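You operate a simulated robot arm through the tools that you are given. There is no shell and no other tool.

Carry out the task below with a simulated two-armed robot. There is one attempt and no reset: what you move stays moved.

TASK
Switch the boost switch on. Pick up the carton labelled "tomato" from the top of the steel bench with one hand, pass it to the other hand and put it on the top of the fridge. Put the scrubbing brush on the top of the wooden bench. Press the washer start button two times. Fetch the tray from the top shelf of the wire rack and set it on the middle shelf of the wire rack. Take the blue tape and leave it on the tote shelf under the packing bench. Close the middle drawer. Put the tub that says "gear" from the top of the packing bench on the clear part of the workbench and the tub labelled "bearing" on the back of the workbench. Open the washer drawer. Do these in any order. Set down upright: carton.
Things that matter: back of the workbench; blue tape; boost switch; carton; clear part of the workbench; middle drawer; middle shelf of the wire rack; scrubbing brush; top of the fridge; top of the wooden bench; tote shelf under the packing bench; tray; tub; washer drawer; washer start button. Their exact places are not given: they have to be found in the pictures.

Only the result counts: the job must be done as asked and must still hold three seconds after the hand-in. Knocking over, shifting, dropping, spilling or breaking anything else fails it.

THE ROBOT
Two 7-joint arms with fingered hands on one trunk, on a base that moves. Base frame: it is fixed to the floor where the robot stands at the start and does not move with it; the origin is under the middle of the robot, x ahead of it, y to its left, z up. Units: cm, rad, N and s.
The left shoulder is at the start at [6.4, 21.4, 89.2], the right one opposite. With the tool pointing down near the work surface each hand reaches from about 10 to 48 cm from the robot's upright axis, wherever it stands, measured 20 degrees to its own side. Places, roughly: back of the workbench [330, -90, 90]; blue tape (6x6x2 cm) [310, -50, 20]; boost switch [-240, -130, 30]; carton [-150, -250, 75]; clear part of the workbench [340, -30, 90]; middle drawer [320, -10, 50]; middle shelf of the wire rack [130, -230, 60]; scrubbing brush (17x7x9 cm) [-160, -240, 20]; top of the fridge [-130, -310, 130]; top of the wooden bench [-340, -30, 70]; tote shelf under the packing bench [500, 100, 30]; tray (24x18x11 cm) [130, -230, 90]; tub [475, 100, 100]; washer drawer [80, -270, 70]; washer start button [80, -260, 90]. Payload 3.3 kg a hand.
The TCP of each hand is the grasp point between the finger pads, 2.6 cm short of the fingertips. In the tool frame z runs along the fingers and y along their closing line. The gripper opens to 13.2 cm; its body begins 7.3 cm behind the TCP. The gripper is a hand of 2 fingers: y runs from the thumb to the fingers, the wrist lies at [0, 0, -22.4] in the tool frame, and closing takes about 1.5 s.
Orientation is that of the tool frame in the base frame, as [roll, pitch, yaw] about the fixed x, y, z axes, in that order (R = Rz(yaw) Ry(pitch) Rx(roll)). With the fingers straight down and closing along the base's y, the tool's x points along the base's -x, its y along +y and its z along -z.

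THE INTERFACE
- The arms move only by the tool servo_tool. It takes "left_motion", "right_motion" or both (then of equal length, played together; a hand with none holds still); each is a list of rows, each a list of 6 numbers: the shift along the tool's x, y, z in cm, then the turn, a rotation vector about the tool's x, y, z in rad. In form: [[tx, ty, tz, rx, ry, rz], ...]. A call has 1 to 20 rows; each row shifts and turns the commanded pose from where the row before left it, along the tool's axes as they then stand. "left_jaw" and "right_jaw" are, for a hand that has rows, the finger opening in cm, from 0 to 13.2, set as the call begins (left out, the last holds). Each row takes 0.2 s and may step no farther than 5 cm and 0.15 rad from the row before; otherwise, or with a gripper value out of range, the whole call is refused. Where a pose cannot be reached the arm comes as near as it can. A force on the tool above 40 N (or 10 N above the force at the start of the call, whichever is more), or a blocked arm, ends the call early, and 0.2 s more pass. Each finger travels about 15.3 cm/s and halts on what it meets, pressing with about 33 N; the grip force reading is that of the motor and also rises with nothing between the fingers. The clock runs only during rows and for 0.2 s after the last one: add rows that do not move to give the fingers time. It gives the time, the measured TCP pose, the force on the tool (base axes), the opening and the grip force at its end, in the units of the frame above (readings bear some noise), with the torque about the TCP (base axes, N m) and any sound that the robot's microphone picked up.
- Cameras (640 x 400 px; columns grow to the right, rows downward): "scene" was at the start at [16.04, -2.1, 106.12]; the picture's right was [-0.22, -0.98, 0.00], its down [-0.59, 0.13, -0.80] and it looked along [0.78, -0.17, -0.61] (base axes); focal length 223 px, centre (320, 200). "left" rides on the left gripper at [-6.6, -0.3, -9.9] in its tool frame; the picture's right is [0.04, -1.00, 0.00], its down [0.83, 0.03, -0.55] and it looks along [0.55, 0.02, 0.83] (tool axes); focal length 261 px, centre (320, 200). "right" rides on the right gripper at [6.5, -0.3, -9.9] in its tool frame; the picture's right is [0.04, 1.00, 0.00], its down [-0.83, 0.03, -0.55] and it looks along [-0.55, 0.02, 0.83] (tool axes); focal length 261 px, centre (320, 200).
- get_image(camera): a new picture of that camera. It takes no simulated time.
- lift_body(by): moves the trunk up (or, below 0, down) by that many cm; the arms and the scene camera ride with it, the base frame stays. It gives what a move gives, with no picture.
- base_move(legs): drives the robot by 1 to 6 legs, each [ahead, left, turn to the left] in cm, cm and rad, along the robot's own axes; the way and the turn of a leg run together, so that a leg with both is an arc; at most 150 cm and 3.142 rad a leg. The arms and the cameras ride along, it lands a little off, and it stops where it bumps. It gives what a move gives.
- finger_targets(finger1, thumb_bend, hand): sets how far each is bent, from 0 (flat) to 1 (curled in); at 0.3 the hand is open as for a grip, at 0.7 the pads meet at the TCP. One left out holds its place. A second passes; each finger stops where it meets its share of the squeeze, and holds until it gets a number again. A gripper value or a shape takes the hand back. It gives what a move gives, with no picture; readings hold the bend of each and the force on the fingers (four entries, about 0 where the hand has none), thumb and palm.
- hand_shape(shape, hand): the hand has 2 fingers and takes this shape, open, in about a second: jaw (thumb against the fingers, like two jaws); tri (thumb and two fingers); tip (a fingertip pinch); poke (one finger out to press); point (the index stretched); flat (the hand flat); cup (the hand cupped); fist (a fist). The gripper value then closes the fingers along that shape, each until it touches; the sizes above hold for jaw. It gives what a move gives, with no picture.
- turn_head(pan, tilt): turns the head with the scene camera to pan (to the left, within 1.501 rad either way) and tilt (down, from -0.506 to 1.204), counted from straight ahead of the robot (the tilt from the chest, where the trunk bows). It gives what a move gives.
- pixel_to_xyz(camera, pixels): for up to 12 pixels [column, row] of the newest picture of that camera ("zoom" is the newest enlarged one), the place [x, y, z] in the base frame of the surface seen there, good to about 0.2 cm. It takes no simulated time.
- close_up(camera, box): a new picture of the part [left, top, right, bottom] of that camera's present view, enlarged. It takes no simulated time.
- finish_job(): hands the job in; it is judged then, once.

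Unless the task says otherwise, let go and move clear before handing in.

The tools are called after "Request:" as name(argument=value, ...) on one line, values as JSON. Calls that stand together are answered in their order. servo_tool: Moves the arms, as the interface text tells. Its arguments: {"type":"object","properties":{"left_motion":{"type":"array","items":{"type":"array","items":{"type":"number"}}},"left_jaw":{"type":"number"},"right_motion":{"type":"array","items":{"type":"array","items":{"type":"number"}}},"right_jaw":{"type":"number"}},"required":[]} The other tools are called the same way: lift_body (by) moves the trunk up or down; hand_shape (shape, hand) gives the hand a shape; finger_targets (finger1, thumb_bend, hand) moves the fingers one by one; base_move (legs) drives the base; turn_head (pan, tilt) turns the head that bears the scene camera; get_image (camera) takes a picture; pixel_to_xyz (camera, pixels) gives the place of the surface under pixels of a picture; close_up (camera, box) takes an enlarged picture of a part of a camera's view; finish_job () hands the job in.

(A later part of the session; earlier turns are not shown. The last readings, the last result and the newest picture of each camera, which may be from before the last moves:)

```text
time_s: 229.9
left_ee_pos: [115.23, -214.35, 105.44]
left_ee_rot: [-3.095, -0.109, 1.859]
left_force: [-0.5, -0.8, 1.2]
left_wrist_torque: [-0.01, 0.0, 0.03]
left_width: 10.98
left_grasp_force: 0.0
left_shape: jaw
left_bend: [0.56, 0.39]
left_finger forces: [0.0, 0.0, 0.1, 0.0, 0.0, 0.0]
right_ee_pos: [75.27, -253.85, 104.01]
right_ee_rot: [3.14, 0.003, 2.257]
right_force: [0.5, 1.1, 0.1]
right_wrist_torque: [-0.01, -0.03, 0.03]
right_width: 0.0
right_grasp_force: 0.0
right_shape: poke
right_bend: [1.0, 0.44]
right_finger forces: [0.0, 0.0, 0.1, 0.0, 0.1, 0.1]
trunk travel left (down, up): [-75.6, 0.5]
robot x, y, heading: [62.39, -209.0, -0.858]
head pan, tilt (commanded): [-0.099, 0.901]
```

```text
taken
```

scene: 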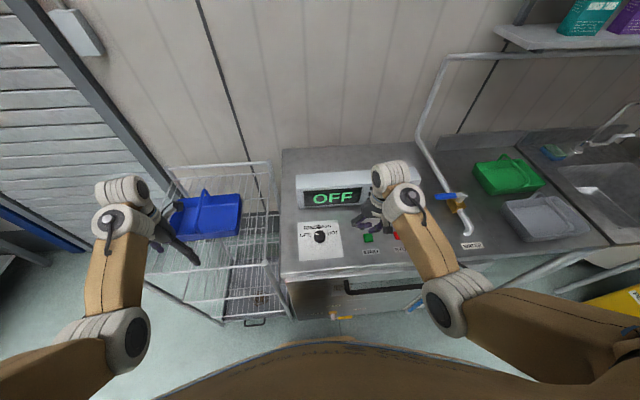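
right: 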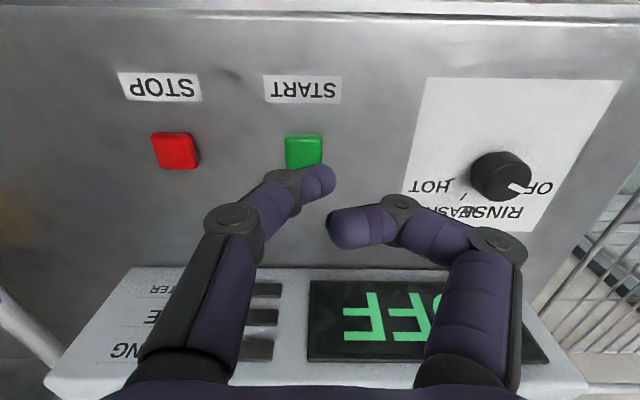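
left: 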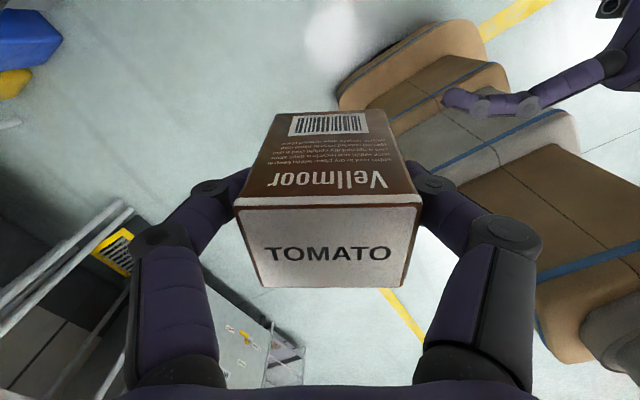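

Request:
pixel_to_xyz(camera="right", pixels=[[303, 150], [303, 140], [290, 150], [318, 150], [322, 172], [326, 185], [303, 90], [310, 285], [420, 285], [340, 240]])

```text
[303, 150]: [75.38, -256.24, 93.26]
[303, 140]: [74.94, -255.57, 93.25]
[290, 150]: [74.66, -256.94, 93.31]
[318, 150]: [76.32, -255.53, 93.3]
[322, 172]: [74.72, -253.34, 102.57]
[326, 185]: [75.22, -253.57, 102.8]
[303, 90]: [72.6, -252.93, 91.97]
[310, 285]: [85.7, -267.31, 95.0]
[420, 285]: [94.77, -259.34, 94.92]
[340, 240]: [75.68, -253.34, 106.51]
```

Request:
servo_tool(right_motion=[[-2.65, -1.26, 1, 0, 0, 0], [0, 0, 3, 0, 0, 0], [0, 0, 3, 0, 0, 0], [0, 0, 1, 0, 0, 0], [0, 0, 0, 0, 0, 0]])

Request:
get_image(camera="right")

Request:
close_up(camera="scene", box=[290, 170, 430, 260])

```text
time_s: 231.1
left_ee_pos: [115.21, -214.39, 105.5]
left_ee_rot: [-3.093, -0.11, 1.86]
left_force: [0.1, 0.4, -0.1]
left_wrist_torque: [0.0, -0.02, -0.01]
left_width: 10.95
left_grasp_force: 0.1
left_shape: jaw
left_bend: [0.56, 0.39]
left_finger forces: [0.1, 0.0, 0.1, 0.0, 0.0, 0.0]
right_ee_pos: [75.87, -256.67, 95.88]
right_ee_rot: [-3.141, 0.002, 2.257]
right_force: [0.0, 0.5, 2.2]
right_wrist_torque: [0.01, -0.03, 0.02]
right_width: 0.02
right_grasp_force: 0.0
right_shape: poke
right_bend: [1.0, 0.44]
right_finger forces: [0.0, 0.0, 0.0, 0.0, 1.6, 0.1]
trunk travel left (down, up): [-75.6, 0.5]
robot x, y, heading: [62.13, -208.59, -0.849]
head pan, tilt (commanded): [-0.099, 0.901]
```

```text
taken
```

right: 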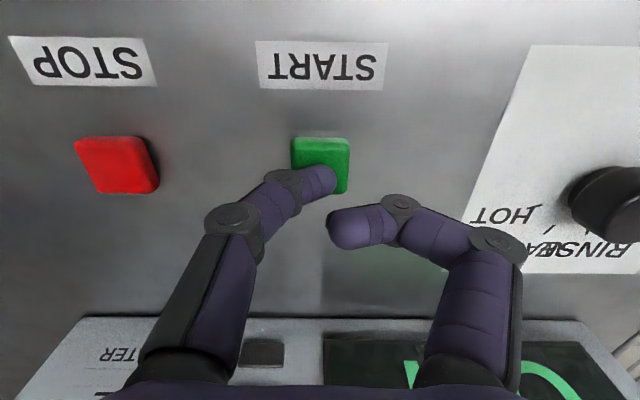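

```text
4.44 times, centred on (360, 215) of scene
```

zoom: 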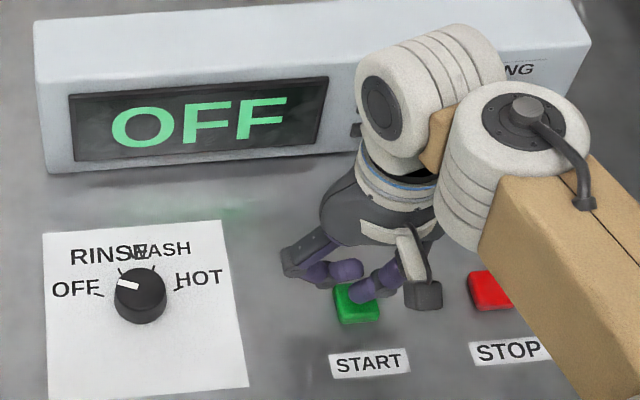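

The fingertip just touches the green button (force 2.2 N). I'll press down in small steps.

Request:
servo_tool(right_motion=[[0, 0, 0.25, 0, 0, 0], [0, 0, 0.25, 0, 0, 0], [0, 0, 0.25, 0, 0, 0], [0, 0, 0.25, 0, 0, 0]])

Request:
close_up(camera="scene", box=[290, 170, 430, 260])

```text
time_s: 232.1
left_ee_pos: [115.01, -214.32, 105.56]
left_ee_rot: [-3.096, -0.109, 1.858]
left_force: [-0.4, 0.2, 0.4]
left_wrist_torque: [0.02, -0.05, 0.0]
left_width: 10.96
left_grasp_force: 0.1
left_shape: jaw
left_bend: [0.56, 0.39]
left_finger forces: [0.0, 0.1, 0.0, 0.0, 0.0, 0.0]
right_ee_pos: [75.81, -256.85, 95.02]
right_ee_rot: [-3.14, 0.006, 2.253]
right_force: [-9.8, -5.2, 32.8]
right_wrist_torque: [-0.03, 0.16, 0.01]
right_width: 0.0
right_grasp_force: 0.0
right_shape: poke
right_bend: [1.0, 0.45]
right_finger forces: [0.1, 0.1, 0.1, 0.1, 33.4, 0.0]
trunk travel left (down, up): [-75.6, 0.5]
robot x, y, heading: [62.14, -208.71, -0.853]
head pan, tilt (commanded): [-0.099, 0.901]
heard: click
```

```text
4.44 times, centred on (360, 215) of scene
```

zoom: 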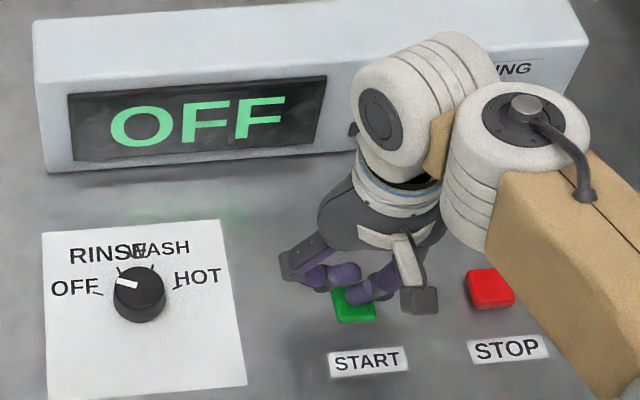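

A click was heard: first press done. Now I lift off to let the button return.

Request:
servo_tool(right_motion=[[0, 0, -0.6, 0, 0, 0], [0, 0, -0.8, 0, 0, 0], [0, 0, -0.6, 0, 0, 0], [0, 0, 0, 0, 0, 0], [0, 0, 0, 0, 0, 0]])

Request:
close_up(camera="scene", box=[290, 170, 430, 260])

```text
time_s: 233.3
left_ee_pos: [115.24, -214.35, 105.5]
left_ee_rot: [-3.096, -0.109, 1.859]
left_force: [-0.1, -0.4, 0.6]
left_wrist_torque: [0.02, 0.02, 0.02]
left_width: 10.95
left_grasp_force: 0.1
left_shape: jaw
left_bend: [0.56, 0.39]
left_finger forces: [0.0, 0.0, 0.0, 0.1, 0.0, 0.0]
right_ee_pos: [75.81, -256.65, 96.93]
right_ee_rot: [3.141, 0.0, 2.257]
right_force: [-0.3, 0.0, 0.2]
right_wrist_torque: [0.02, -0.01, 0.0]
right_width: 0.0
right_grasp_force: 0.1
right_shape: poke
right_bend: [1.0, 0.44]
right_finger forces: [0.0, 0.1, 0.0, 0.0, 0.0, 0.1]
trunk travel left (down, up): [-75.6, 0.5]
robot x, y, heading: [62.52, -208.55, -0.851]
head pan, tilt (commanded): [-0.099, 0.901]
```

```text
4.44 times, centred on (360, 215) of scene
```

zoom: 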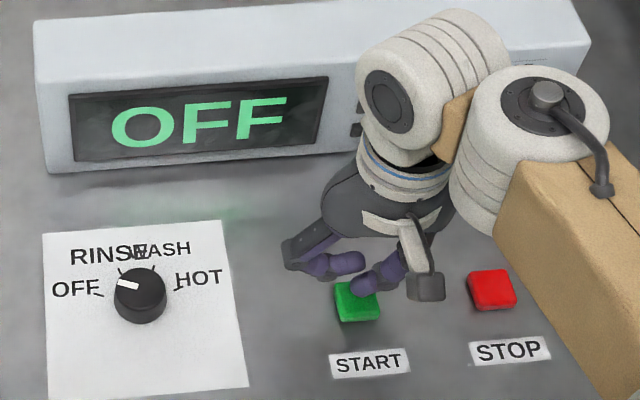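

Request:
servo_tool(right_motion=[[0, 0, 0.8, 0, 0, 0], [0, 0, 0.3, 0, 0, 0], [0, 0, 0.25, 0, 0, 0], [0, 0, 0.25, 0, 0, 0], [0, 0, 0.25, 0, 0, 0], [0, 0, 0.15, 0, 0, 0]])

Request:
servo_tool(right_motion=[[0, 0, -0.6, 0, 0, 0], [0, 0, -2, 0, 0, 0], [0, 0, -3, 0, 0, 0], [0, 0, -3, 0, 0, 0]])

Request:
close_up(camera="scene", box=[290, 170, 430, 260])

```text
time_s: 234.7
left_ee_pos: [115.03, -214.31, 105.6]
left_ee_rot: [-3.094, -0.107, 1.858]
left_force: [0.3, 0.4, 0.1]
left_wrist_torque: [0.03, -0.02, 0.03]
left_width: 10.97
left_grasp_force: 0.0
left_shape: jaw
left_bend: [0.56, 0.39]
left_finger forces: [0.1, 0.0, 0.1, 0.0, 0.0, 0.1]
right_ee_pos: [75.69, -256.73, 95.17]
right_ee_rot: [-3.138, 0.007, 2.255]
right_force: [-7.8, -2.9, 29.4]
right_wrist_torque: [0.06, 0.12, -0.01]
right_width: 0.0
right_grasp_force: 0.1
right_shape: poke
right_bend: [1.0, 0.45]
right_finger forces: [0.0, 0.1, 0.0, 0.0, 29.6, 0.0]
trunk travel left (down, up): [-75.6, 0.5]
robot x, y, heading: [62.33, -208.58, -0.854]
head pan, tilt (commanded): [-0.099, 0.901]
heard: click
```

```text
time_s: 235.7
left_ee_pos: [115.21, -214.47, 105.43]
left_ee_rot: [-3.093, -0.108, 1.859]
left_force: [-1.3, 0.5, 0.1]
left_wrist_torque: [0.03, -0.01, 0.0]
left_width: 10.97
left_grasp_force: 0.0
left_shape: jaw
left_bend: [0.56, 0.39]
left_finger forces: [0.0, 0.0, 0.0, 0.0, 0.0, 0.1]
right_ee_pos: [75.86, -256.7, 103.5]
right_ee_rot: [-3.139, -0.001, 2.255]
right_force: [-0.4, 1.2, -0.5]
right_wrist_torque: [-0.01, 0.01, -0.01]
right_width: 0.01
right_grasp_force: 0.1
right_shape: poke
right_bend: [1.0, 0.44]
right_finger forces: [0.1, 0.0, 0.0, 0.0, 0.0, 0.1]
trunk travel left (down, up): [-75.6, 0.5]
robot x, y, heading: [62.54, -208.77, -0.852]
head pan, tilt (commanded): [-0.099, 0.901]
```

```text
4.44 times, centred on (360, 215) of scene
```

zoom: 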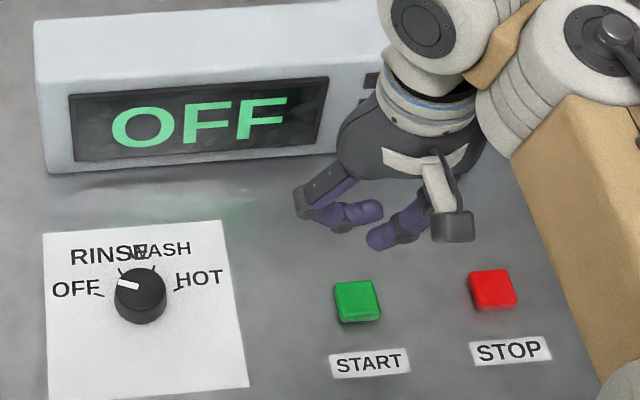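

Two clicks: the button has been pressed twice. Now for the tray: I back off, return the right hand to jaw shape and tilt it forward.

Request:
base_move(legs=[[-45, 0, 0]])

Request:
hand_shape(hand="right", shape="jaw")

Request:
servo_tool(right_motion=[[-3.3, 0, 0, 0, -0.15, 0], [-3.3, 0, 0, 0, -0.15, 0], [-3.3, 0, 0, 0, -0.15, 0], [-3.3, 0, 0, 0, -0.15, 0], [-3.3, 0, 0, 0, -0.15, 0]])

Request:
base_move(legs=[[0, 56, 0]])

Request:
turn_head(pan=-0.2, tilt=0.7)

Request:
get_image(camera="scene")

```text
time_s: 238.4
left_ee_pos: [84.95, -179.61, 105.42]
left_ee_rot: [-3.094, -0.111, 1.866]
left_force: [0.1, 0.3, -0.5]
left_wrist_torque: [-0.02, 0.0, -0.01]
left_width: 10.97
left_grasp_force: 0.1
left_shape: jaw
left_bend: [0.56, 0.39]
left_finger forces: [0.1, 0.0, 0.1, 0.0, 0.0, 0.0]
right_ee_pos: [45.92, -222.11, 103.35]
right_ee_rot: [3.14, 0.002, 2.262]
right_force: [-0.7, 0.0, -0.1]
right_wrist_torque: [0.0, -0.01, -0.02]
right_width: 0.0
right_grasp_force: 0.1
right_shape: poke
right_bend: [1.0, 0.44]
right_finger forces: [0.1, 0.0, 0.0, 0.0, 0.0, 0.0]
trunk travel left (down, up): [-75.6, 0.5]
robot x, y, heading: [32.21, -174.1, -0.848]
head pan, tilt (commanded): [-0.099, 0.901]
```

```text
time_s: 239.3
left_ee_pos: [84.9, -179.65, 105.45]
left_ee_rot: [-3.093, -0.109, 1.865]
left_force: [-0.6, -0.3, -0.2]
left_wrist_torque: [0.02, 0.0, -0.01]
left_width: 10.97
left_grasp_force: 0.0
left_shape: jaw
left_bend: [0.56, 0.39]
left_finger forces: [0.0, 0.0, 0.0, 0.0, 0.1, 0.0]
right_ee_pos: [45.9, -222.18, 103.44]
right_ee_rot: [-3.139, 0.001, 2.261]
right_force: [0.1, 0.2, -0.3]
right_wrist_torque: [-0.03, 0.01, -0.02]
right_width: 13.22
right_grasp_force: 0.0
right_shape: jaw
right_bend: [0.3, 0.3]
right_finger forces: [0.1, 0.1, 0.0, 0.0, 0.0, 0.1]
trunk travel left (down, up): [-75.6, 0.5]
robot x, y, heading: [32.11, -174.12, -0.849]
head pan, tilt (commanded): [-0.099, 0.901]
```

```text
time_s: 240.5
left_ee_pos: [84.86, -179.53, 105.45]
left_ee_rot: [-3.092, -0.111, 1.864]
left_force: [0.7, 0.3, -0.6]
left_wrist_torque: [0.03, -0.01, -0.03]
left_width: 10.96
left_grasp_force: 0.0
left_shape: jaw
left_bend: [0.56, 0.39]
left_finger forces: [0.0, 0.1, 0.0, 0.0, 0.1, 0.1]
right_ee_pos: [55.48, -234.07, 108.03]
right_ee_rot: [3.141, 0.751, 2.263]
right_force: [-0.5, 0.9, 0.2]
right_wrist_torque: [-0.01, -0.01, 0.01]
right_width: 13.17
right_grasp_force: 0.1
right_shape: jaw
right_bend: [0.3, 0.3]
right_finger forces: [0.0, 0.0, 0.0, 0.0, 0.0, 0.0]
trunk travel left (down, up): [-75.6, 0.5]
robot x, y, heading: [31.87, -173.82, -0.849]
head pan, tilt (commanded): [-0.099, 0.901]
```

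```text
time_s: 243.8
left_ee_pos: [127.0, -141.55, 105.43]
left_ee_rot: [-3.094, -0.109, 1.874]
left_force: [-0.3, -0.2, 0.4]
left_wrist_torque: [0.0, -0.01, 0.03]
left_width: 10.98
left_grasp_force: 0.0
left_shape: jaw
left_bend: [0.56, 0.39]
left_finger forces: [0.0, 0.0, 0.0, 0.0, 0.0, 0.0]
right_ee_pos: [98.12, -196.47, 108.06]
right_ee_rot: [-3.139, 0.748, 2.271]
right_force: [-0.4, -0.5, 0.2]
right_wrist_torque: [-0.01, -0.01, 0.0]
right_width: 13.18
right_grasp_force: 0.0
right_shape: jaw
right_bend: [0.3, 0.3]
right_finger forces: [0.0, 0.0, 0.1, 0.1, 0.0, 0.1]
trunk travel left (down, up): [-75.6, 0.5]
robot x, y, heading: [74.04, -136.55, -0.836]
head pan, tilt (commanded): [-0.099, 0.901]
```

```text
time_s: 244.5
left_ee_pos: [127.16, -141.6, 105.41]
left_ee_rot: [-3.093, -0.112, 1.875]
left_force: [0.5, 0.4, 0.0]
left_wrist_torque: [-0.03, -0.01, -0.01]
left_width: 10.96
left_grasp_force: 0.0
left_shape: jaw
left_bend: [0.56, 0.39]
left_finger forces: [0.0, 0.0, 0.0, 0.0, 0.1, 0.0]
right_ee_pos: [98.1, -196.47, 107.99]
right_ee_rot: [-3.141, 0.751, 2.27]
right_force: [0.5, 0.4, 0.1]
right_wrist_torque: [-0.01, -0.03, 0.0]
right_width: 13.19
right_grasp_force: 0.0
right_shape: jaw
right_bend: [0.3, 0.3]
right_finger forces: [0.1, 0.0, 0.0, 0.1, 0.0, 0.0]
trunk travel left (down, up): [-75.6, 0.5]
robot x, y, heading: [74.32, -136.74, -0.84]
head pan, tilt (commanded): [-0.201, 0.7]
```

```text
taken
```

scene: 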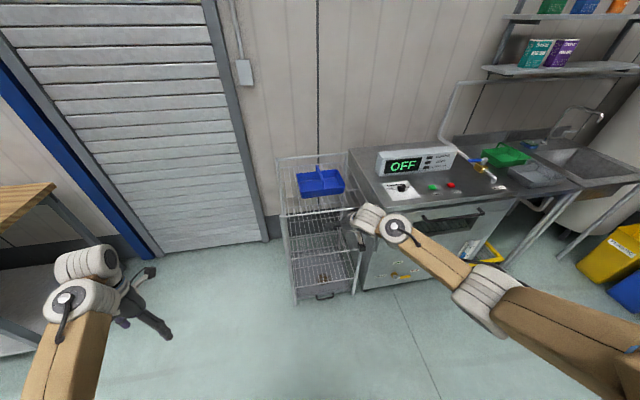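

Request:
get_image(camera="right")

Request:
close_up(camera="scene", box=[265, 140, 375, 220])

Request:
pixel_to_xyz(camera="zoom", pixels=[[185, 205], [410, 215], [440, 180], [215, 190], [310, 145], [325, 220], [318, 165], [345, 205], [335, 150], [300, 220]])

```text
taken
```

right: 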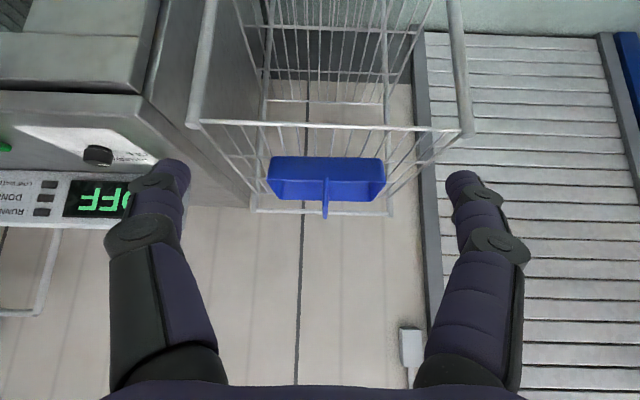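

```text
5.00 times, centred on (320, 180) of scene
```

zoom: 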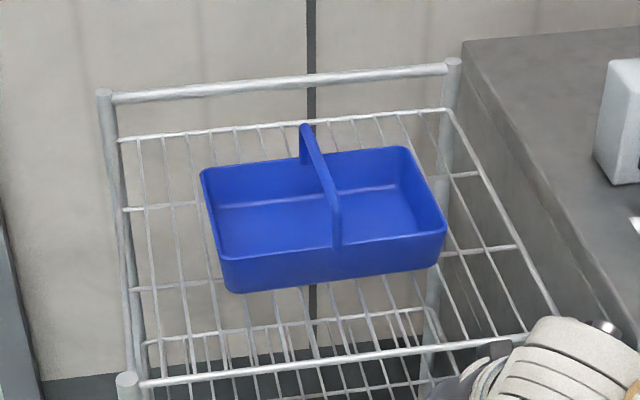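

```text
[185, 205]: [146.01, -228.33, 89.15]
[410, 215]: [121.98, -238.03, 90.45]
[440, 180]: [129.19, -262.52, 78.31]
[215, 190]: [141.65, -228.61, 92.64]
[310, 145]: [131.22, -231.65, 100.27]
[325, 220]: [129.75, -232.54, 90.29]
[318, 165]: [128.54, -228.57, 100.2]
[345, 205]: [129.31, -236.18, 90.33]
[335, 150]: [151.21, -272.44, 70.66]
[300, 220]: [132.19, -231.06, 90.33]
```

Request:
pixel_to_xyz(camera="zoom", pixels=[[337, 245], [337, 235], [325, 190], [303, 130], [303, 155], [230, 262], [440, 232], [205, 172], [404, 150], [335, 280], [332, 215]])

```text
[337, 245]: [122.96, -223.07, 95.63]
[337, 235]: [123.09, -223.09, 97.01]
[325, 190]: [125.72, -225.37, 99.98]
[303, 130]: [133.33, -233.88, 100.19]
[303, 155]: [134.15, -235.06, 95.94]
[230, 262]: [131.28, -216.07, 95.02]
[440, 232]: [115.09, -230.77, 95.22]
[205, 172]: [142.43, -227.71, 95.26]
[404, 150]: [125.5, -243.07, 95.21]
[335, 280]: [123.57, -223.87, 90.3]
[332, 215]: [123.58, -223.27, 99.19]
```

The tray handle runs straight away from me at f 51.6, top z 100.2, from l 249 to 266. I'll set a 30° tilt, narrow the jaw, and drive up.

Request:
servo_tool(right_motion=[[0, 0, 0, 0, -0.148, 0], [0, 0, 0, 0, -0.148, 0], [0, 0, 0, 0, 0, 0]], right_jaw=7)

Request:
base_move(legs=[[31, 3.4, -0.02]])

Request:
get_image(camera="right")

Request:
turn_head(pan=-0.2, tilt=0.9)

Request:
get_image(camera="scene")

```text
time_s: 245.3
left_ee_pos: [127.05, -141.61, 105.43]
left_ee_rot: [-3.093, -0.108, 1.875]
left_force: [0.0, 1.2, 0.0]
left_wrist_torque: [0.03, 0.01, 0.01]
left_width: 10.97
left_grasp_force: 0.0
left_shape: jaw
left_bend: [0.56, 0.39]
left_finger forces: [0.1, 0.1, 0.0, 0.0, 0.0, 0.0]
right_ee_pos: [98.12, -196.53, 108.04]
right_ee_rot: [-3.14, 1.047, 2.271]
right_force: [0.2, 0.0, -0.1]
right_wrist_torque: [-0.01, -0.01, -0.03]
right_width: 7.06
right_grasp_force: 0.0
right_shape: jaw
right_bend: [0.72, 0.7]
right_finger forces: [0.0, 0.0, 0.1, 0.0, 0.1, 0.0]
trunk travel left (down, up): [-75.6, 0.5]
robot x, y, heading: [74.09, -136.43, -0.84]
head pan, tilt (commanded): [-0.201, 0.7]
```

```text
time_s: 247.4
left_ee_pos: [149.95, -163.63, 105.46]
left_ee_rot: [-3.092, -0.111, 1.85]
left_force: [-0.5, -0.3, 0.4]
left_wrist_torque: [0.01, 0.0, 0.02]
left_width: 11.0
left_grasp_force: 0.0
left_shape: jaw
left_bend: [0.56, 0.39]
left_finger forces: [0.0, 0.0, 0.1, 0.0, 0.1, 0.1]
right_ee_pos: [119.78, -217.95, 108.11]
right_ee_rot: [-3.139, 1.045, 2.251]
right_force: [0.4, 0.2, 0.0]
right_wrist_torque: [0.0, -0.01, 0.0]
right_width: 7.05
right_grasp_force: 0.0
right_shape: jaw
right_bend: [0.72, 0.7]
right_finger forces: [0.0, 0.0, 0.0, 0.0, 0.1, 0.1]
trunk travel left (down, up): [-75.6, 0.5]
robot x, y, heading: [96.77, -157.87, -0.862]
head pan, tilt (commanded): [-0.201, 0.7]
```

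```text
taken
```

right: 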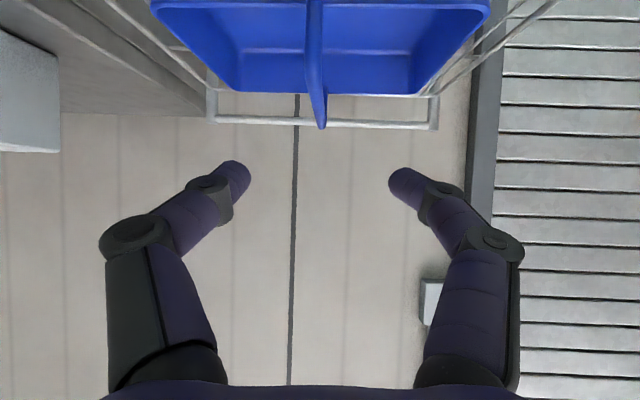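

```text
time_s: 248.1
left_ee_pos: [149.77, -163.59, 105.42]
left_ee_rot: [-3.092, -0.111, 1.851]
left_force: [-0.1, -0.2, 0.6]
left_wrist_torque: [-0.01, 0.0, -0.02]
left_width: 10.96
left_grasp_force: 0.0
left_shape: jaw
left_bend: [0.56, 0.39]
left_finger forces: [0.0, 0.0, 0.1, 0.0, 0.0, 0.1]
right_ee_pos: [119.73, -217.82, 108.23]
right_ee_rot: [-3.139, 1.047, 2.25]
right_force: [-0.1, 0.6, 0.3]
right_wrist_torque: [0.0, -0.02, 0.01]
right_width: 7.07
right_grasp_force: 0.1
right_shape: jaw
right_bend: [0.72, 0.7]
right_finger forces: [0.0, 0.1, 0.0, 0.1, 0.0, 0.0]
trunk travel left (down, up): [-75.6, 0.5]
robot x, y, heading: [97.05, -157.23, -0.862]
head pan, tilt (commanded): [-0.201, 0.901]
```

```text
taken
```

scene: 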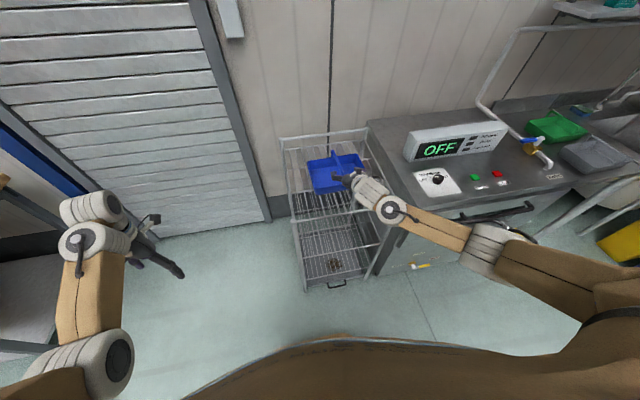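

Request:
servo_tool(right_motion=[[0, -0.2, 0, -0.026, 0, -0.015], [0, 0, 3.5, 0, 0, 0], [0, 0, 3.5, 0, 0, 0], [0, 0, 3.5, 0, 0, 0], [0, 0, 3.0, 0, 0, 0]], right_jaw=7)

Request:
get_image(camera="right")

Request:
pixel_to_xyz(camera="right", pixels=[[316, 100], [316, 60], [316, 130], [316, 150], [310, 100], [322, 100]])

```text
time_s: 249.3
left_ee_pos: [149.74, -163.58, 105.49]
left_ee_rot: [-3.093, -0.11, 1.851]
left_force: [0.8, -0.4, -0.2]
left_wrist_torque: [-0.01, 0.01, 0.02]
left_width: 10.98
left_grasp_force: 0.0
left_shape: jaw
left_bend: [0.56, 0.39]
left_finger forces: [0.0, 0.0, 0.0, 0.0, 0.0, 0.0]
right_ee_pos: [123.47, -223.46, 104.28]
right_ee_rot: [-3.141, 1.048, 2.279]
right_force: [-0.4, -0.7, -0.6]
right_wrist_torque: [-0.02, -0.01, 0.0]
right_width: 7.03
right_grasp_force: 0.1
right_shape: jaw
right_bend: [0.72, 0.7]
right_finger forces: [0.1, 0.1, 0.0, 0.1, 0.0, 0.0]
right hand out of reach, approached as far as the arm can: row 4, 5
trunk travel left (down, up): [-75.6, 0.5]
robot x, y, heading: [96.85, -157.81, -0.859]
head pan, tilt (commanded): [-0.201, 0.901]
```

```text
taken
```

right: 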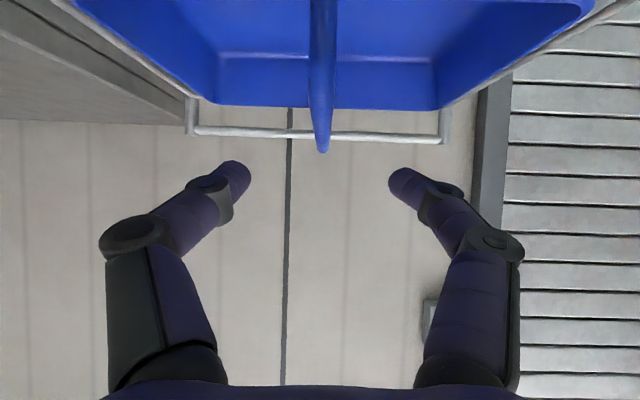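

```text
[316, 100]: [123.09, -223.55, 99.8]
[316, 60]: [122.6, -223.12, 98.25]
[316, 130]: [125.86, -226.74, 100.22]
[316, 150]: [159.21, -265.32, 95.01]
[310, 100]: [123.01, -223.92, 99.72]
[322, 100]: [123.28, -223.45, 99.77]
```

Reach limit again at about 67 cm ahead. I'll pull the hand back up a little, drive 16 cm closer and then lower onto the handle.

Request:
servo_tool(right_motion=[[0, 0, -3.5, 0, 0, 0], [0, 0, -3.5, 0, 0, 0], [0, 0, -3, 0, 0, 0]])

Request:
base_move(legs=[[16, 0, 0]])

Request:
get_image(camera="right")

Request:
pixel_to_xyz(camera="right", pixels=[[318, 30], [318, 60], [318, 90], [318, 110], [318, 140]])

```text
time_s: 250.1
left_ee_pos: [149.76, -163.77, 105.51]
left_ee_rot: [-3.093, -0.11, 1.853]
left_force: [-0.8, 0.4, 0.5]
left_wrist_torque: [0.01, -0.01, 0.0]
left_width: 10.99
left_grasp_force: 0.0
left_shape: jaw
left_bend: [0.56, 0.39]
left_finger forces: [0.1, 0.0, 0.0, 0.1, 0.0, 0.1]
right_ee_pos: [117.82, -217.05, 109.13]
right_ee_rot: [-3.14, 1.045, 2.281]
right_force: [-1.5, 0.3, 0.7]
right_wrist_torque: [-0.03, 0.03, -0.01]
right_width: 7.01
right_grasp_force: 0.1
right_shape: jaw
right_bend: [0.72, 0.7]
right_finger forces: [0.0, 0.1, 0.1, 0.0, 0.1, 0.0]
trunk travel left (down, up): [-75.6, 0.5]
robot x, y, heading: [97.4, -157.41, -0.861]
head pan, tilt (commanded): [-0.201, 0.901]
```

```text
time_s: 251.6
left_ee_pos: [160.74, -176.11, 105.4]
left_ee_rot: [-3.094, -0.11, 1.856]
left_force: [0.8, 0.4, 0.4]
left_wrist_torque: [0.03, -0.01, 0.03]
left_width: 11.0
left_grasp_force: 0.0
left_shape: jaw
left_bend: [0.56, 0.39]
left_finger forces: [0.1, 0.0, 0.0, 0.0, 0.0, 0.0]
right_ee_pos: [128.96, -229.61, 109.06]
right_ee_rot: [-3.14, 1.044, 2.282]
right_force: [-0.1, 0.0, -0.4]
right_wrist_torque: [0.04, 0.0, 0.01]
right_width: 7.01
right_grasp_force: 0.0
right_shape: jaw
right_bend: [0.72, 0.7]
right_finger forces: [0.1, 0.0, 0.1, 0.1, 0.0, 0.0]
trunk travel left (down, up): [-75.6, 0.5]
robot x, y, heading: [107.87, -169.82, -0.859]
head pan, tilt (commanded): [-0.201, 0.901]
```

```text
taken
```

right: 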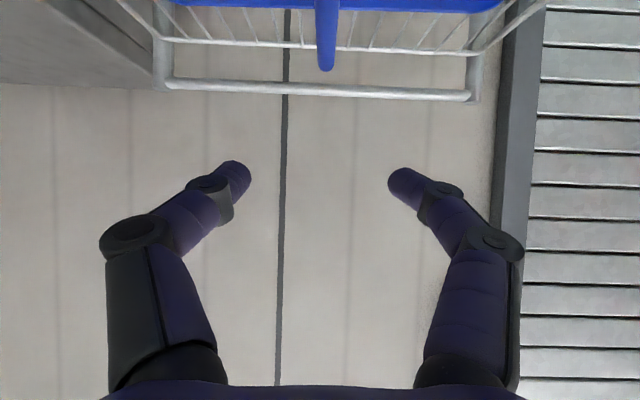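

```text
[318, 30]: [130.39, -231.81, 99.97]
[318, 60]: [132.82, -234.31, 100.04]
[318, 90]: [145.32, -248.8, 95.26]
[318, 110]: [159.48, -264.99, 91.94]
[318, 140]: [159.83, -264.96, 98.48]
```

Request:
servo_tool(right_motion=[[1.97, 0.1, 1.14, 0, 0, 0], [1.97, 0.1, 1.14, 0, 0, 0], [1.97, 0.1, 1.14, 0, 0, 0], [1.97, 0.1, 1.14, 0, 0, 0], [0, 0, 0, 0, 0, 0]])

Request:
get_image(camera="right")

Request:
close_up(camera="scene", box=[270, 120, 450, 250])

```text
time_s: 252.8
left_ee_pos: [160.63, -176.07, 105.56]
left_ee_rot: [-3.091, -0.109, 1.857]
left_force: [-0.4, 0.3, -0.3]
left_wrist_torque: [0.0, -0.02, 0.02]
left_width: 10.98
left_grasp_force: 0.1
left_shape: jaw
left_bend: [0.56, 0.39]
left_finger forces: [0.0, 0.1, 0.1, 0.0, 0.0, 0.1]
right_ee_pos: [129.43, -229.23, 100.25]
right_ee_rot: [3.141, 1.047, 2.282]
right_force: [-0.4, 0.3, -1.1]
right_wrist_torque: [-0.03, -0.03, 0.01]
right_width: 7.03
right_grasp_force: 0.0
right_shape: jaw
right_bend: [0.72, 0.7]
right_finger forces: [0.0, 0.1, 0.1, 0.0, 0.0, 0.0]
trunk travel left (down, up): [-75.6, 0.5]
robot x, y, heading: [108.17, -170.14, -0.858]
head pan, tilt (commanded): [-0.201, 0.901]
```

```text
taken
```

right: 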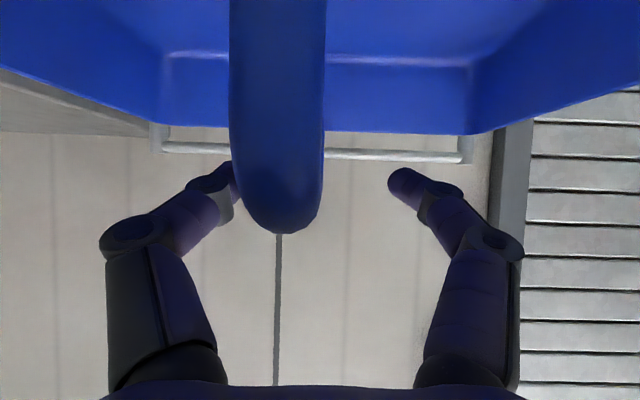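

```text
3.08 times, centred on (360, 185) of scene
```

zoom: 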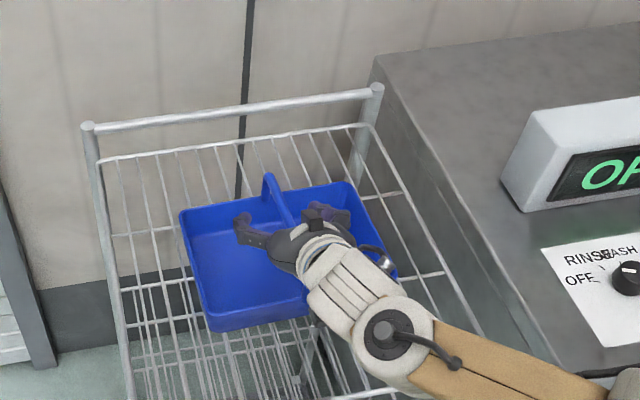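

Request:
pixel_to_xyz(camera="right", pixels=[[278, 60], [278, 120], [278, 180], [280, 220], [240, 150], [318, 150], [225, 175], [405, 180]])

```text
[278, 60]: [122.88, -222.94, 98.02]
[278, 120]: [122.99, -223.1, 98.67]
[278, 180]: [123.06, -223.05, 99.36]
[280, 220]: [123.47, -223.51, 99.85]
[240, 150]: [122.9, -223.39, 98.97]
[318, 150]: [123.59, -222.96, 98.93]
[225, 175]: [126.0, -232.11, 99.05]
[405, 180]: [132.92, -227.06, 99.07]
```

Fingertips are at f 55.8 and 47.3, straddling the handle at f 51.7. I'll lower 0.4 cm and close.

Request:
servo_tool(right_motion=[[0.35, -0.1, 0.2, 0, 0, 0], [0, 0, 0, 0, 0, 0], [0, 0, 0, 0, 0, 0], [0, 0, 0, 0, 0, 0], [0, 0, 0, 0, 0, 0], [0, 0, 0, 0, 0, 0], [0, 0, 0, 0, 0, 0], [0, 0, 0, 0, 0, 0]], right_jaw=0)

Request:
get_image(camera="right")

Request:
close_up(camera="scene", box=[270, 120, 450, 250])

```text
time_s: 254.6
left_ee_pos: [160.65, -175.99, 105.54]
left_ee_rot: [-3.091, -0.11, 1.855]
left_force: [0.1, 0.6, -0.2]
left_wrist_torque: [0.0, 0.01, 0.03]
left_width: 10.98
left_grasp_force: 0.1
left_shape: jaw
left_bend: [0.56, 0.39]
left_finger forces: [0.0, 0.1, 0.0, 0.0, 0.0, 0.0]
right_ee_pos: [129.31, -229.48, 99.81]
right_ee_rot: [-3.139, 1.045, 2.282]
right_force: [-0.4, -0.2, -1.0]
right_wrist_torque: [0.01, 0.01, -0.01]
right_width: 0.03
right_grasp_force: 33.0
right_shape: jaw
right_bend: [0.71, 0.71]
right_finger forces: [0.0, 0.0, 0.0, 0.1, 0.0, 0.0]
trunk travel left (down, up): [-75.6, 0.5]
robot x, y, heading: [107.8, -170.03, -0.854]
head pan, tilt (commanded): [-0.201, 0.901]
```

```text
taken
```

right: 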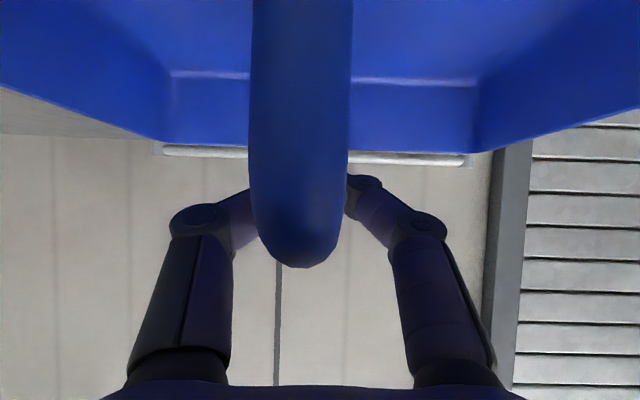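

```text
3.08 times, centred on (360, 185) of scene
```

zoom: 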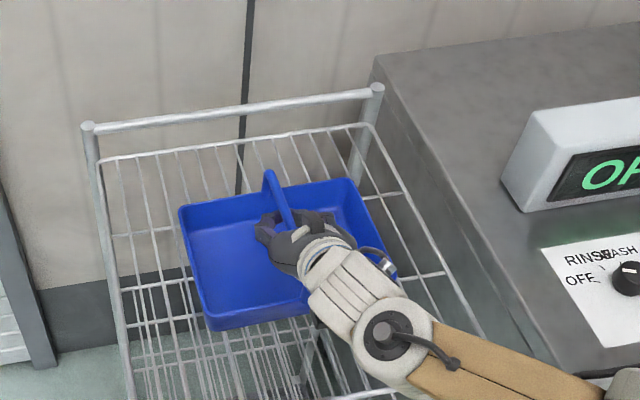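

The fingers closed with the handle caged above them. I'll lift a little and look.

Request:
servo_tool(right_motion=[[-0.87, 0, -0.5, 0, 0, 0], [-0.87, 0, -0.5, 0, 0, 0], [-0.87, 0, -0.5, 0, 0, 0], [0, 0, 0, 0, 0, 0]])

Request:
get_image(camera="right")

Request:
close_up(camera="scene", box=[270, 120, 450, 250])

```text
time_s: 255.6
left_ee_pos: [160.64, -176.01, 105.32]
left_ee_rot: [-3.092, -0.111, 1.856]
left_force: [0.7, -0.6, 0.8]
left_wrist_torque: [0.02, -0.02, -0.04]
left_width: 10.99
left_grasp_force: 0.0
left_shape: jaw
left_bend: [0.56, 0.39]
left_finger forces: [0.0, 0.0, 0.0, 0.1, 0.0, 0.1]
right_ee_pos: [129.15, -229.24, 102.71]
right_ee_rot: [-3.14, 1.045, 2.284]
right_force: [0.5, 0.3, -1.4]
right_wrist_torque: [0.03, 0.0, -0.05]
right_width: 0.02
right_grasp_force: 33.2
right_shape: jaw
right_bend: [0.71, 0.71]
right_finger forces: [0.0, 0.0, 0.0, 0.0, 0.0, 0.0]
trunk travel left (down, up): [-75.6, 0.5]
robot x, y, heading: [107.81, -169.73, -0.861]
head pan, tilt (commanded): [-0.201, 0.901]
```

```text
taken
```

right: 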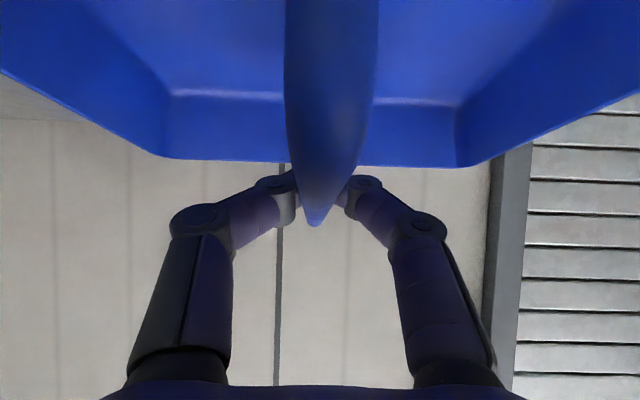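

```text
3.08 times, centred on (360, 185) of scene
```

zoom: 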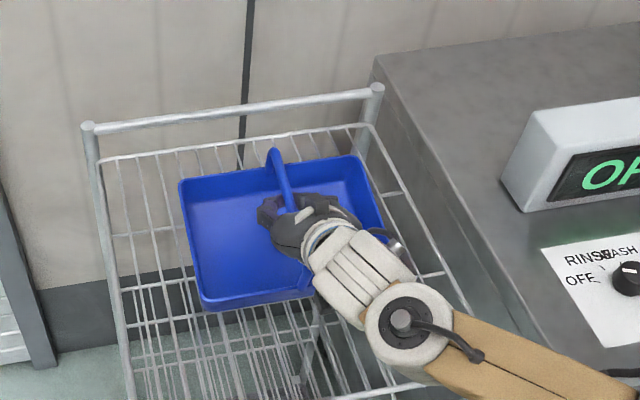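

Request:
pixel_to_xyz(camera="zoom", pixels=[[184, 188], [206, 297], [352, 160], [384, 232], [275, 152], [290, 195], [240, 230], [240, 255], [230, 310], [280, 300]])

```text
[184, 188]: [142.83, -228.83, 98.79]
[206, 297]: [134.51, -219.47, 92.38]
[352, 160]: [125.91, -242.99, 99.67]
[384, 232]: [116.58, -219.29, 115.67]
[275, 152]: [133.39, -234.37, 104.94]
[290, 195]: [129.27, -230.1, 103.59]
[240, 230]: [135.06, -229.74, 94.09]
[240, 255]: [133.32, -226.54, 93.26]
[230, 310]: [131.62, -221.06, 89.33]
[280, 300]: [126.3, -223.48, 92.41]
```

The tray tips because I hold it ahead of its balance point. I'll lower it, open, shift back about 2.4 cm and grip again.

Request:
servo_tool(right_motion=[[0.87, 0, 0.5, 0, 0, 0], [0.87, 0, 0.5, 0, 0, 0], [0.87, 0, 0.5, 0, 0, 0], [0, 0, 0, 0, 0, 0]])

Request:
servo_tool(right_motion=[[0, 0, 0, 0, 0, 0], [0, 0, 0, 0, 0, 0], [0, 0, 0, 0, 0, 0], [0, 0, 0, 0, 0, 0], [-0.2, 0, 0, 0, 0, 0], [0.6, 0, -1.04, 0, 0, 0], [0.6, 0, -1.04, 0, 0, 0], [0, 0, 0, 0, 0, 0]], right_jaw=6)

Request:
get_image(camera="right")

Request:
close_up(camera="scene", box=[270, 120, 450, 250])

```text
time_s: 256.6
left_ee_pos: [160.63, -175.91, 105.46]
left_ee_rot: [-3.094, -0.11, 1.855]
left_force: [0.0, 0.0, 0.4]
left_wrist_torque: [0.0, 0.0, 0.02]
left_width: 10.98
left_grasp_force: 0.0
left_shape: jaw
left_bend: [0.56, 0.39]
left_finger forces: [0.1, 0.0, 0.0, 0.0, 0.0, 0.1]
right_ee_pos: [129.22, -229.43, 99.53]
right_ee_rot: [-3.138, 1.045, 2.283]
right_force: [0.2, -0.2, -0.7]
right_wrist_torque: [0.02, 0.0, -0.01]
right_width: 0.03
right_grasp_force: 33.2
right_shape: jaw
right_bend: [0.71, 0.71]
right_finger forces: [0.1, 0.0, 0.0, 0.0, 0.0, 0.0]
trunk travel left (down, up): [-75.6, 0.5]
robot x, y, heading: [108.04, -170.35, -0.864]
head pan, tilt (commanded): [-0.201, 0.901]
```

```text
time_s: 258.4
left_ee_pos: [160.68, -175.96, 105.45]
left_ee_rot: [-3.093, -0.11, 1.857]
left_force: [-0.8, 0.3, 0.3]
left_wrist_torque: [0.03, 0.0, 0.0]
left_width: 10.96
left_grasp_force: 0.1
left_shape: jaw
left_bend: [0.56, 0.39]
left_finger forces: [0.0, 0.0, 0.0, 0.0, 0.0, 0.1]
right_ee_pos: [127.72, -227.62, 99.58]
right_ee_rot: [-3.137, 1.045, 2.285]
right_force: [-0.5, -0.2, -1.1]
right_wrist_torque: [-0.02, -0.03, -0.01]
right_width: 5.96
right_grasp_force: 0.0
right_shape: jaw
right_bend: [0.73, 0.7]
right_finger forces: [0.0, 0.0, 0.0, 0.0, 0.0, 0.0]
trunk travel left (down, up): [-75.6, 0.5]
robot x, y, heading: [107.72, -170.07, -0.855]
head pan, tilt (commanded): [-0.201, 0.901]
```

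```text
taken
```

right: 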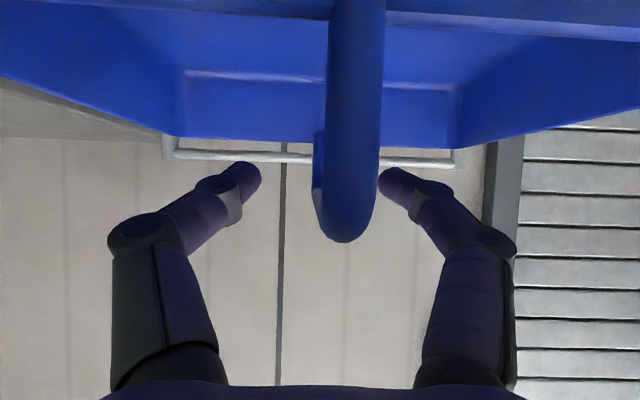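

```text
3.08 times, centred on (360, 185) of scene
```

zoom: 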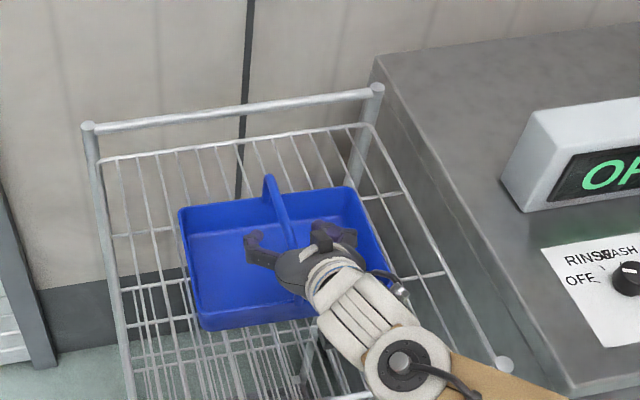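

Request:
pixel_to_xyz(camera="right", pixels=[[355, 60], [355, 120], [350, 180], [345, 225], [322, 180], [250, 175], [385, 178]])

Request:
pixel_to_xyz(camera="zoom", pixels=[[270, 180], [278, 205], [290, 238], [183, 215], [200, 320], [348, 190], [270, 190]])

```text
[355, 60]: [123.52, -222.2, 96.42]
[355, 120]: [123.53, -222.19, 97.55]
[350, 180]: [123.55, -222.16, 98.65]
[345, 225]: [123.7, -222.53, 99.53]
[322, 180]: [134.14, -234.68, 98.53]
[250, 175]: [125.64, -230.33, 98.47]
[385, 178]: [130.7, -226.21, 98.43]
```

```text
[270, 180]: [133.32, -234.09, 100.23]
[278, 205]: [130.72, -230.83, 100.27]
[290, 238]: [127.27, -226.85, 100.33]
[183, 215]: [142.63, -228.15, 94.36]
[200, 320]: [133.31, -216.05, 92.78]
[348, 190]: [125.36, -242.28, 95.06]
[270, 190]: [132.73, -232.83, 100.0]
```

Handle (f 51.4) is centred between fingertips (54.9 / 48.4) and the grip is now at the balance point. Close and lift.

Request:
servo_tool(right_motion=[[0, 0.2, 0, 0, 0, 0], [0, 0, 0, 0, 0, 0], [0, 0, 0, 0, 0, 0], [0, 0, 0, 0, 0, 0], [0, 0, 0, 0, 0, 0], [0, 0, 0, 0, 0, 0], [0, 0, 0, 0, 0, 0]], right_jaw=0)

Request:
servo_tool(right_motion=[[-0.87, 0, -0.5, 0, 0, 0], [-0.87, 0, -0.5, 0, 0, 0], [-0.87, 0, -0.5, 0, 0, 0], [-0.87, 0, -0.5, 0, 0, 0], [0, 0, 0, 0, 0, 0]])

Request:
get_image(camera="right")

Request:
close_up(camera="scene", box=[270, 120, 450, 250])

```text
time_s: 260.0
left_ee_pos: [160.58, -175.99, 105.37]
left_ee_rot: [-3.093, -0.111, 1.855]
left_force: [-1.4, -0.8, 0.4]
left_wrist_torque: [0.01, 0.02, 0.0]
left_width: 10.97
left_grasp_force: 0.1
left_shape: jaw
left_bend: [0.56, 0.39]
left_finger forces: [0.0, 0.0, 0.1, 0.0, 0.0, 0.1]
right_ee_pos: [127.8, -227.44, 99.72]
right_ee_rot: [-3.141, 1.044, 2.282]
right_force: [1.1, 0.0, -2.4]
right_wrist_torque: [0.05, -0.01, -0.02]
right_width: 0.04
right_grasp_force: 32.8
right_shape: jaw
right_bend: [0.7, 0.71]
right_finger forces: [0.0, 0.0, 0.0, 0.0, 0.0, 0.0]
trunk travel left (down, up): [-75.6, 0.5]
robot x, y, heading: [107.76, -170.09, -0.855]
head pan, tilt (commanded): [-0.201, 0.901]
```

```text
time_s: 261.2
left_ee_pos: [160.65, -176.01, 105.4]
left_ee_rot: [-3.092, -0.11, 1.855]
left_force: [-0.8, -0.1, 1.0]
left_wrist_torque: [-0.02, -0.02, 0.04]
left_width: 11.0
left_grasp_force: 0.1
left_shape: jaw
left_bend: [0.56, 0.39]
left_finger forces: [0.0, 0.1, 0.0, 0.1, 0.0, 0.1]
right_ee_pos: [127.66, -227.34, 103.62]
right_ee_rot: [-3.139, 1.045, 2.283]
right_force: [-0.2, 0.8, -1.3]
right_wrist_torque: [0.02, -0.02, 0.0]
right_width: 0.02
right_grasp_force: 33.2
right_shape: jaw
right_bend: [0.7, 0.71]
right_finger forces: [0.0, 0.0, 0.0, 0.0, 0.1, 0.0]
trunk travel left (down, up): [-75.6, 0.5]
robot x, y, heading: [107.98, -169.92, -0.86]
head pan, tilt (commanded): [-0.201, 0.901]
```

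```text
taken
```

right: 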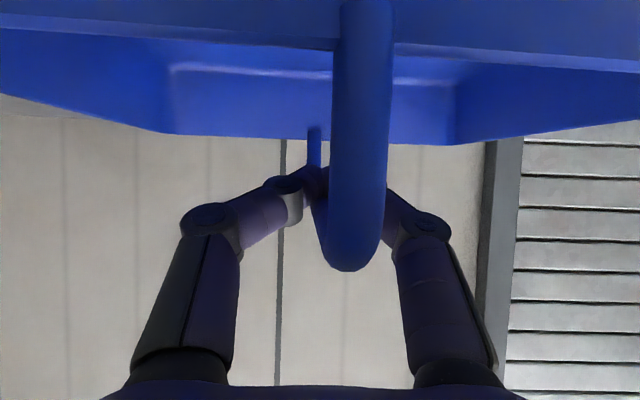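

```text
3.08 times, centred on (360, 185) of scene
```

zoom: 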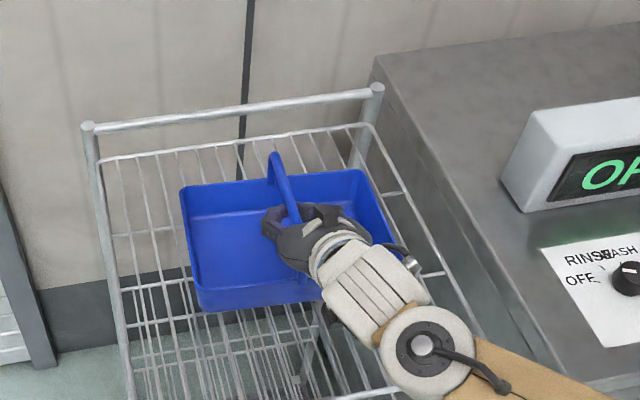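

Request:
pixel_to_xyz(camera="zoom", pixels=[[272, 157], [285, 195], [183, 192], [198, 285], [355, 172], [392, 235], [210, 310], [185, 215], [200, 295]])

Request:
pixel_to_xyz(camera="right", pixels=[[360, 60], [360, 150], [350, 240], [315, 150], [60, 45], [560, 62], [200, 90]])

```text
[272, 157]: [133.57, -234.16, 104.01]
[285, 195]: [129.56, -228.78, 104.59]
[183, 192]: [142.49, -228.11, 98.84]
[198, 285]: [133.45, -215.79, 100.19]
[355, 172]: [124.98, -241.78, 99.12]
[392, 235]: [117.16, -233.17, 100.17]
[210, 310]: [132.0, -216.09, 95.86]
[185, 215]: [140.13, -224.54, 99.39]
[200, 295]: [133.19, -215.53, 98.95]
```

```text
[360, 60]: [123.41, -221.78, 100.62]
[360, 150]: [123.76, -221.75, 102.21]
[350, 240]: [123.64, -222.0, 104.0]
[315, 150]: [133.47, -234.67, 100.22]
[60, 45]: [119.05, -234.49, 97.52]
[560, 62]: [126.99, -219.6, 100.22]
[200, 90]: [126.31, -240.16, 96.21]
```

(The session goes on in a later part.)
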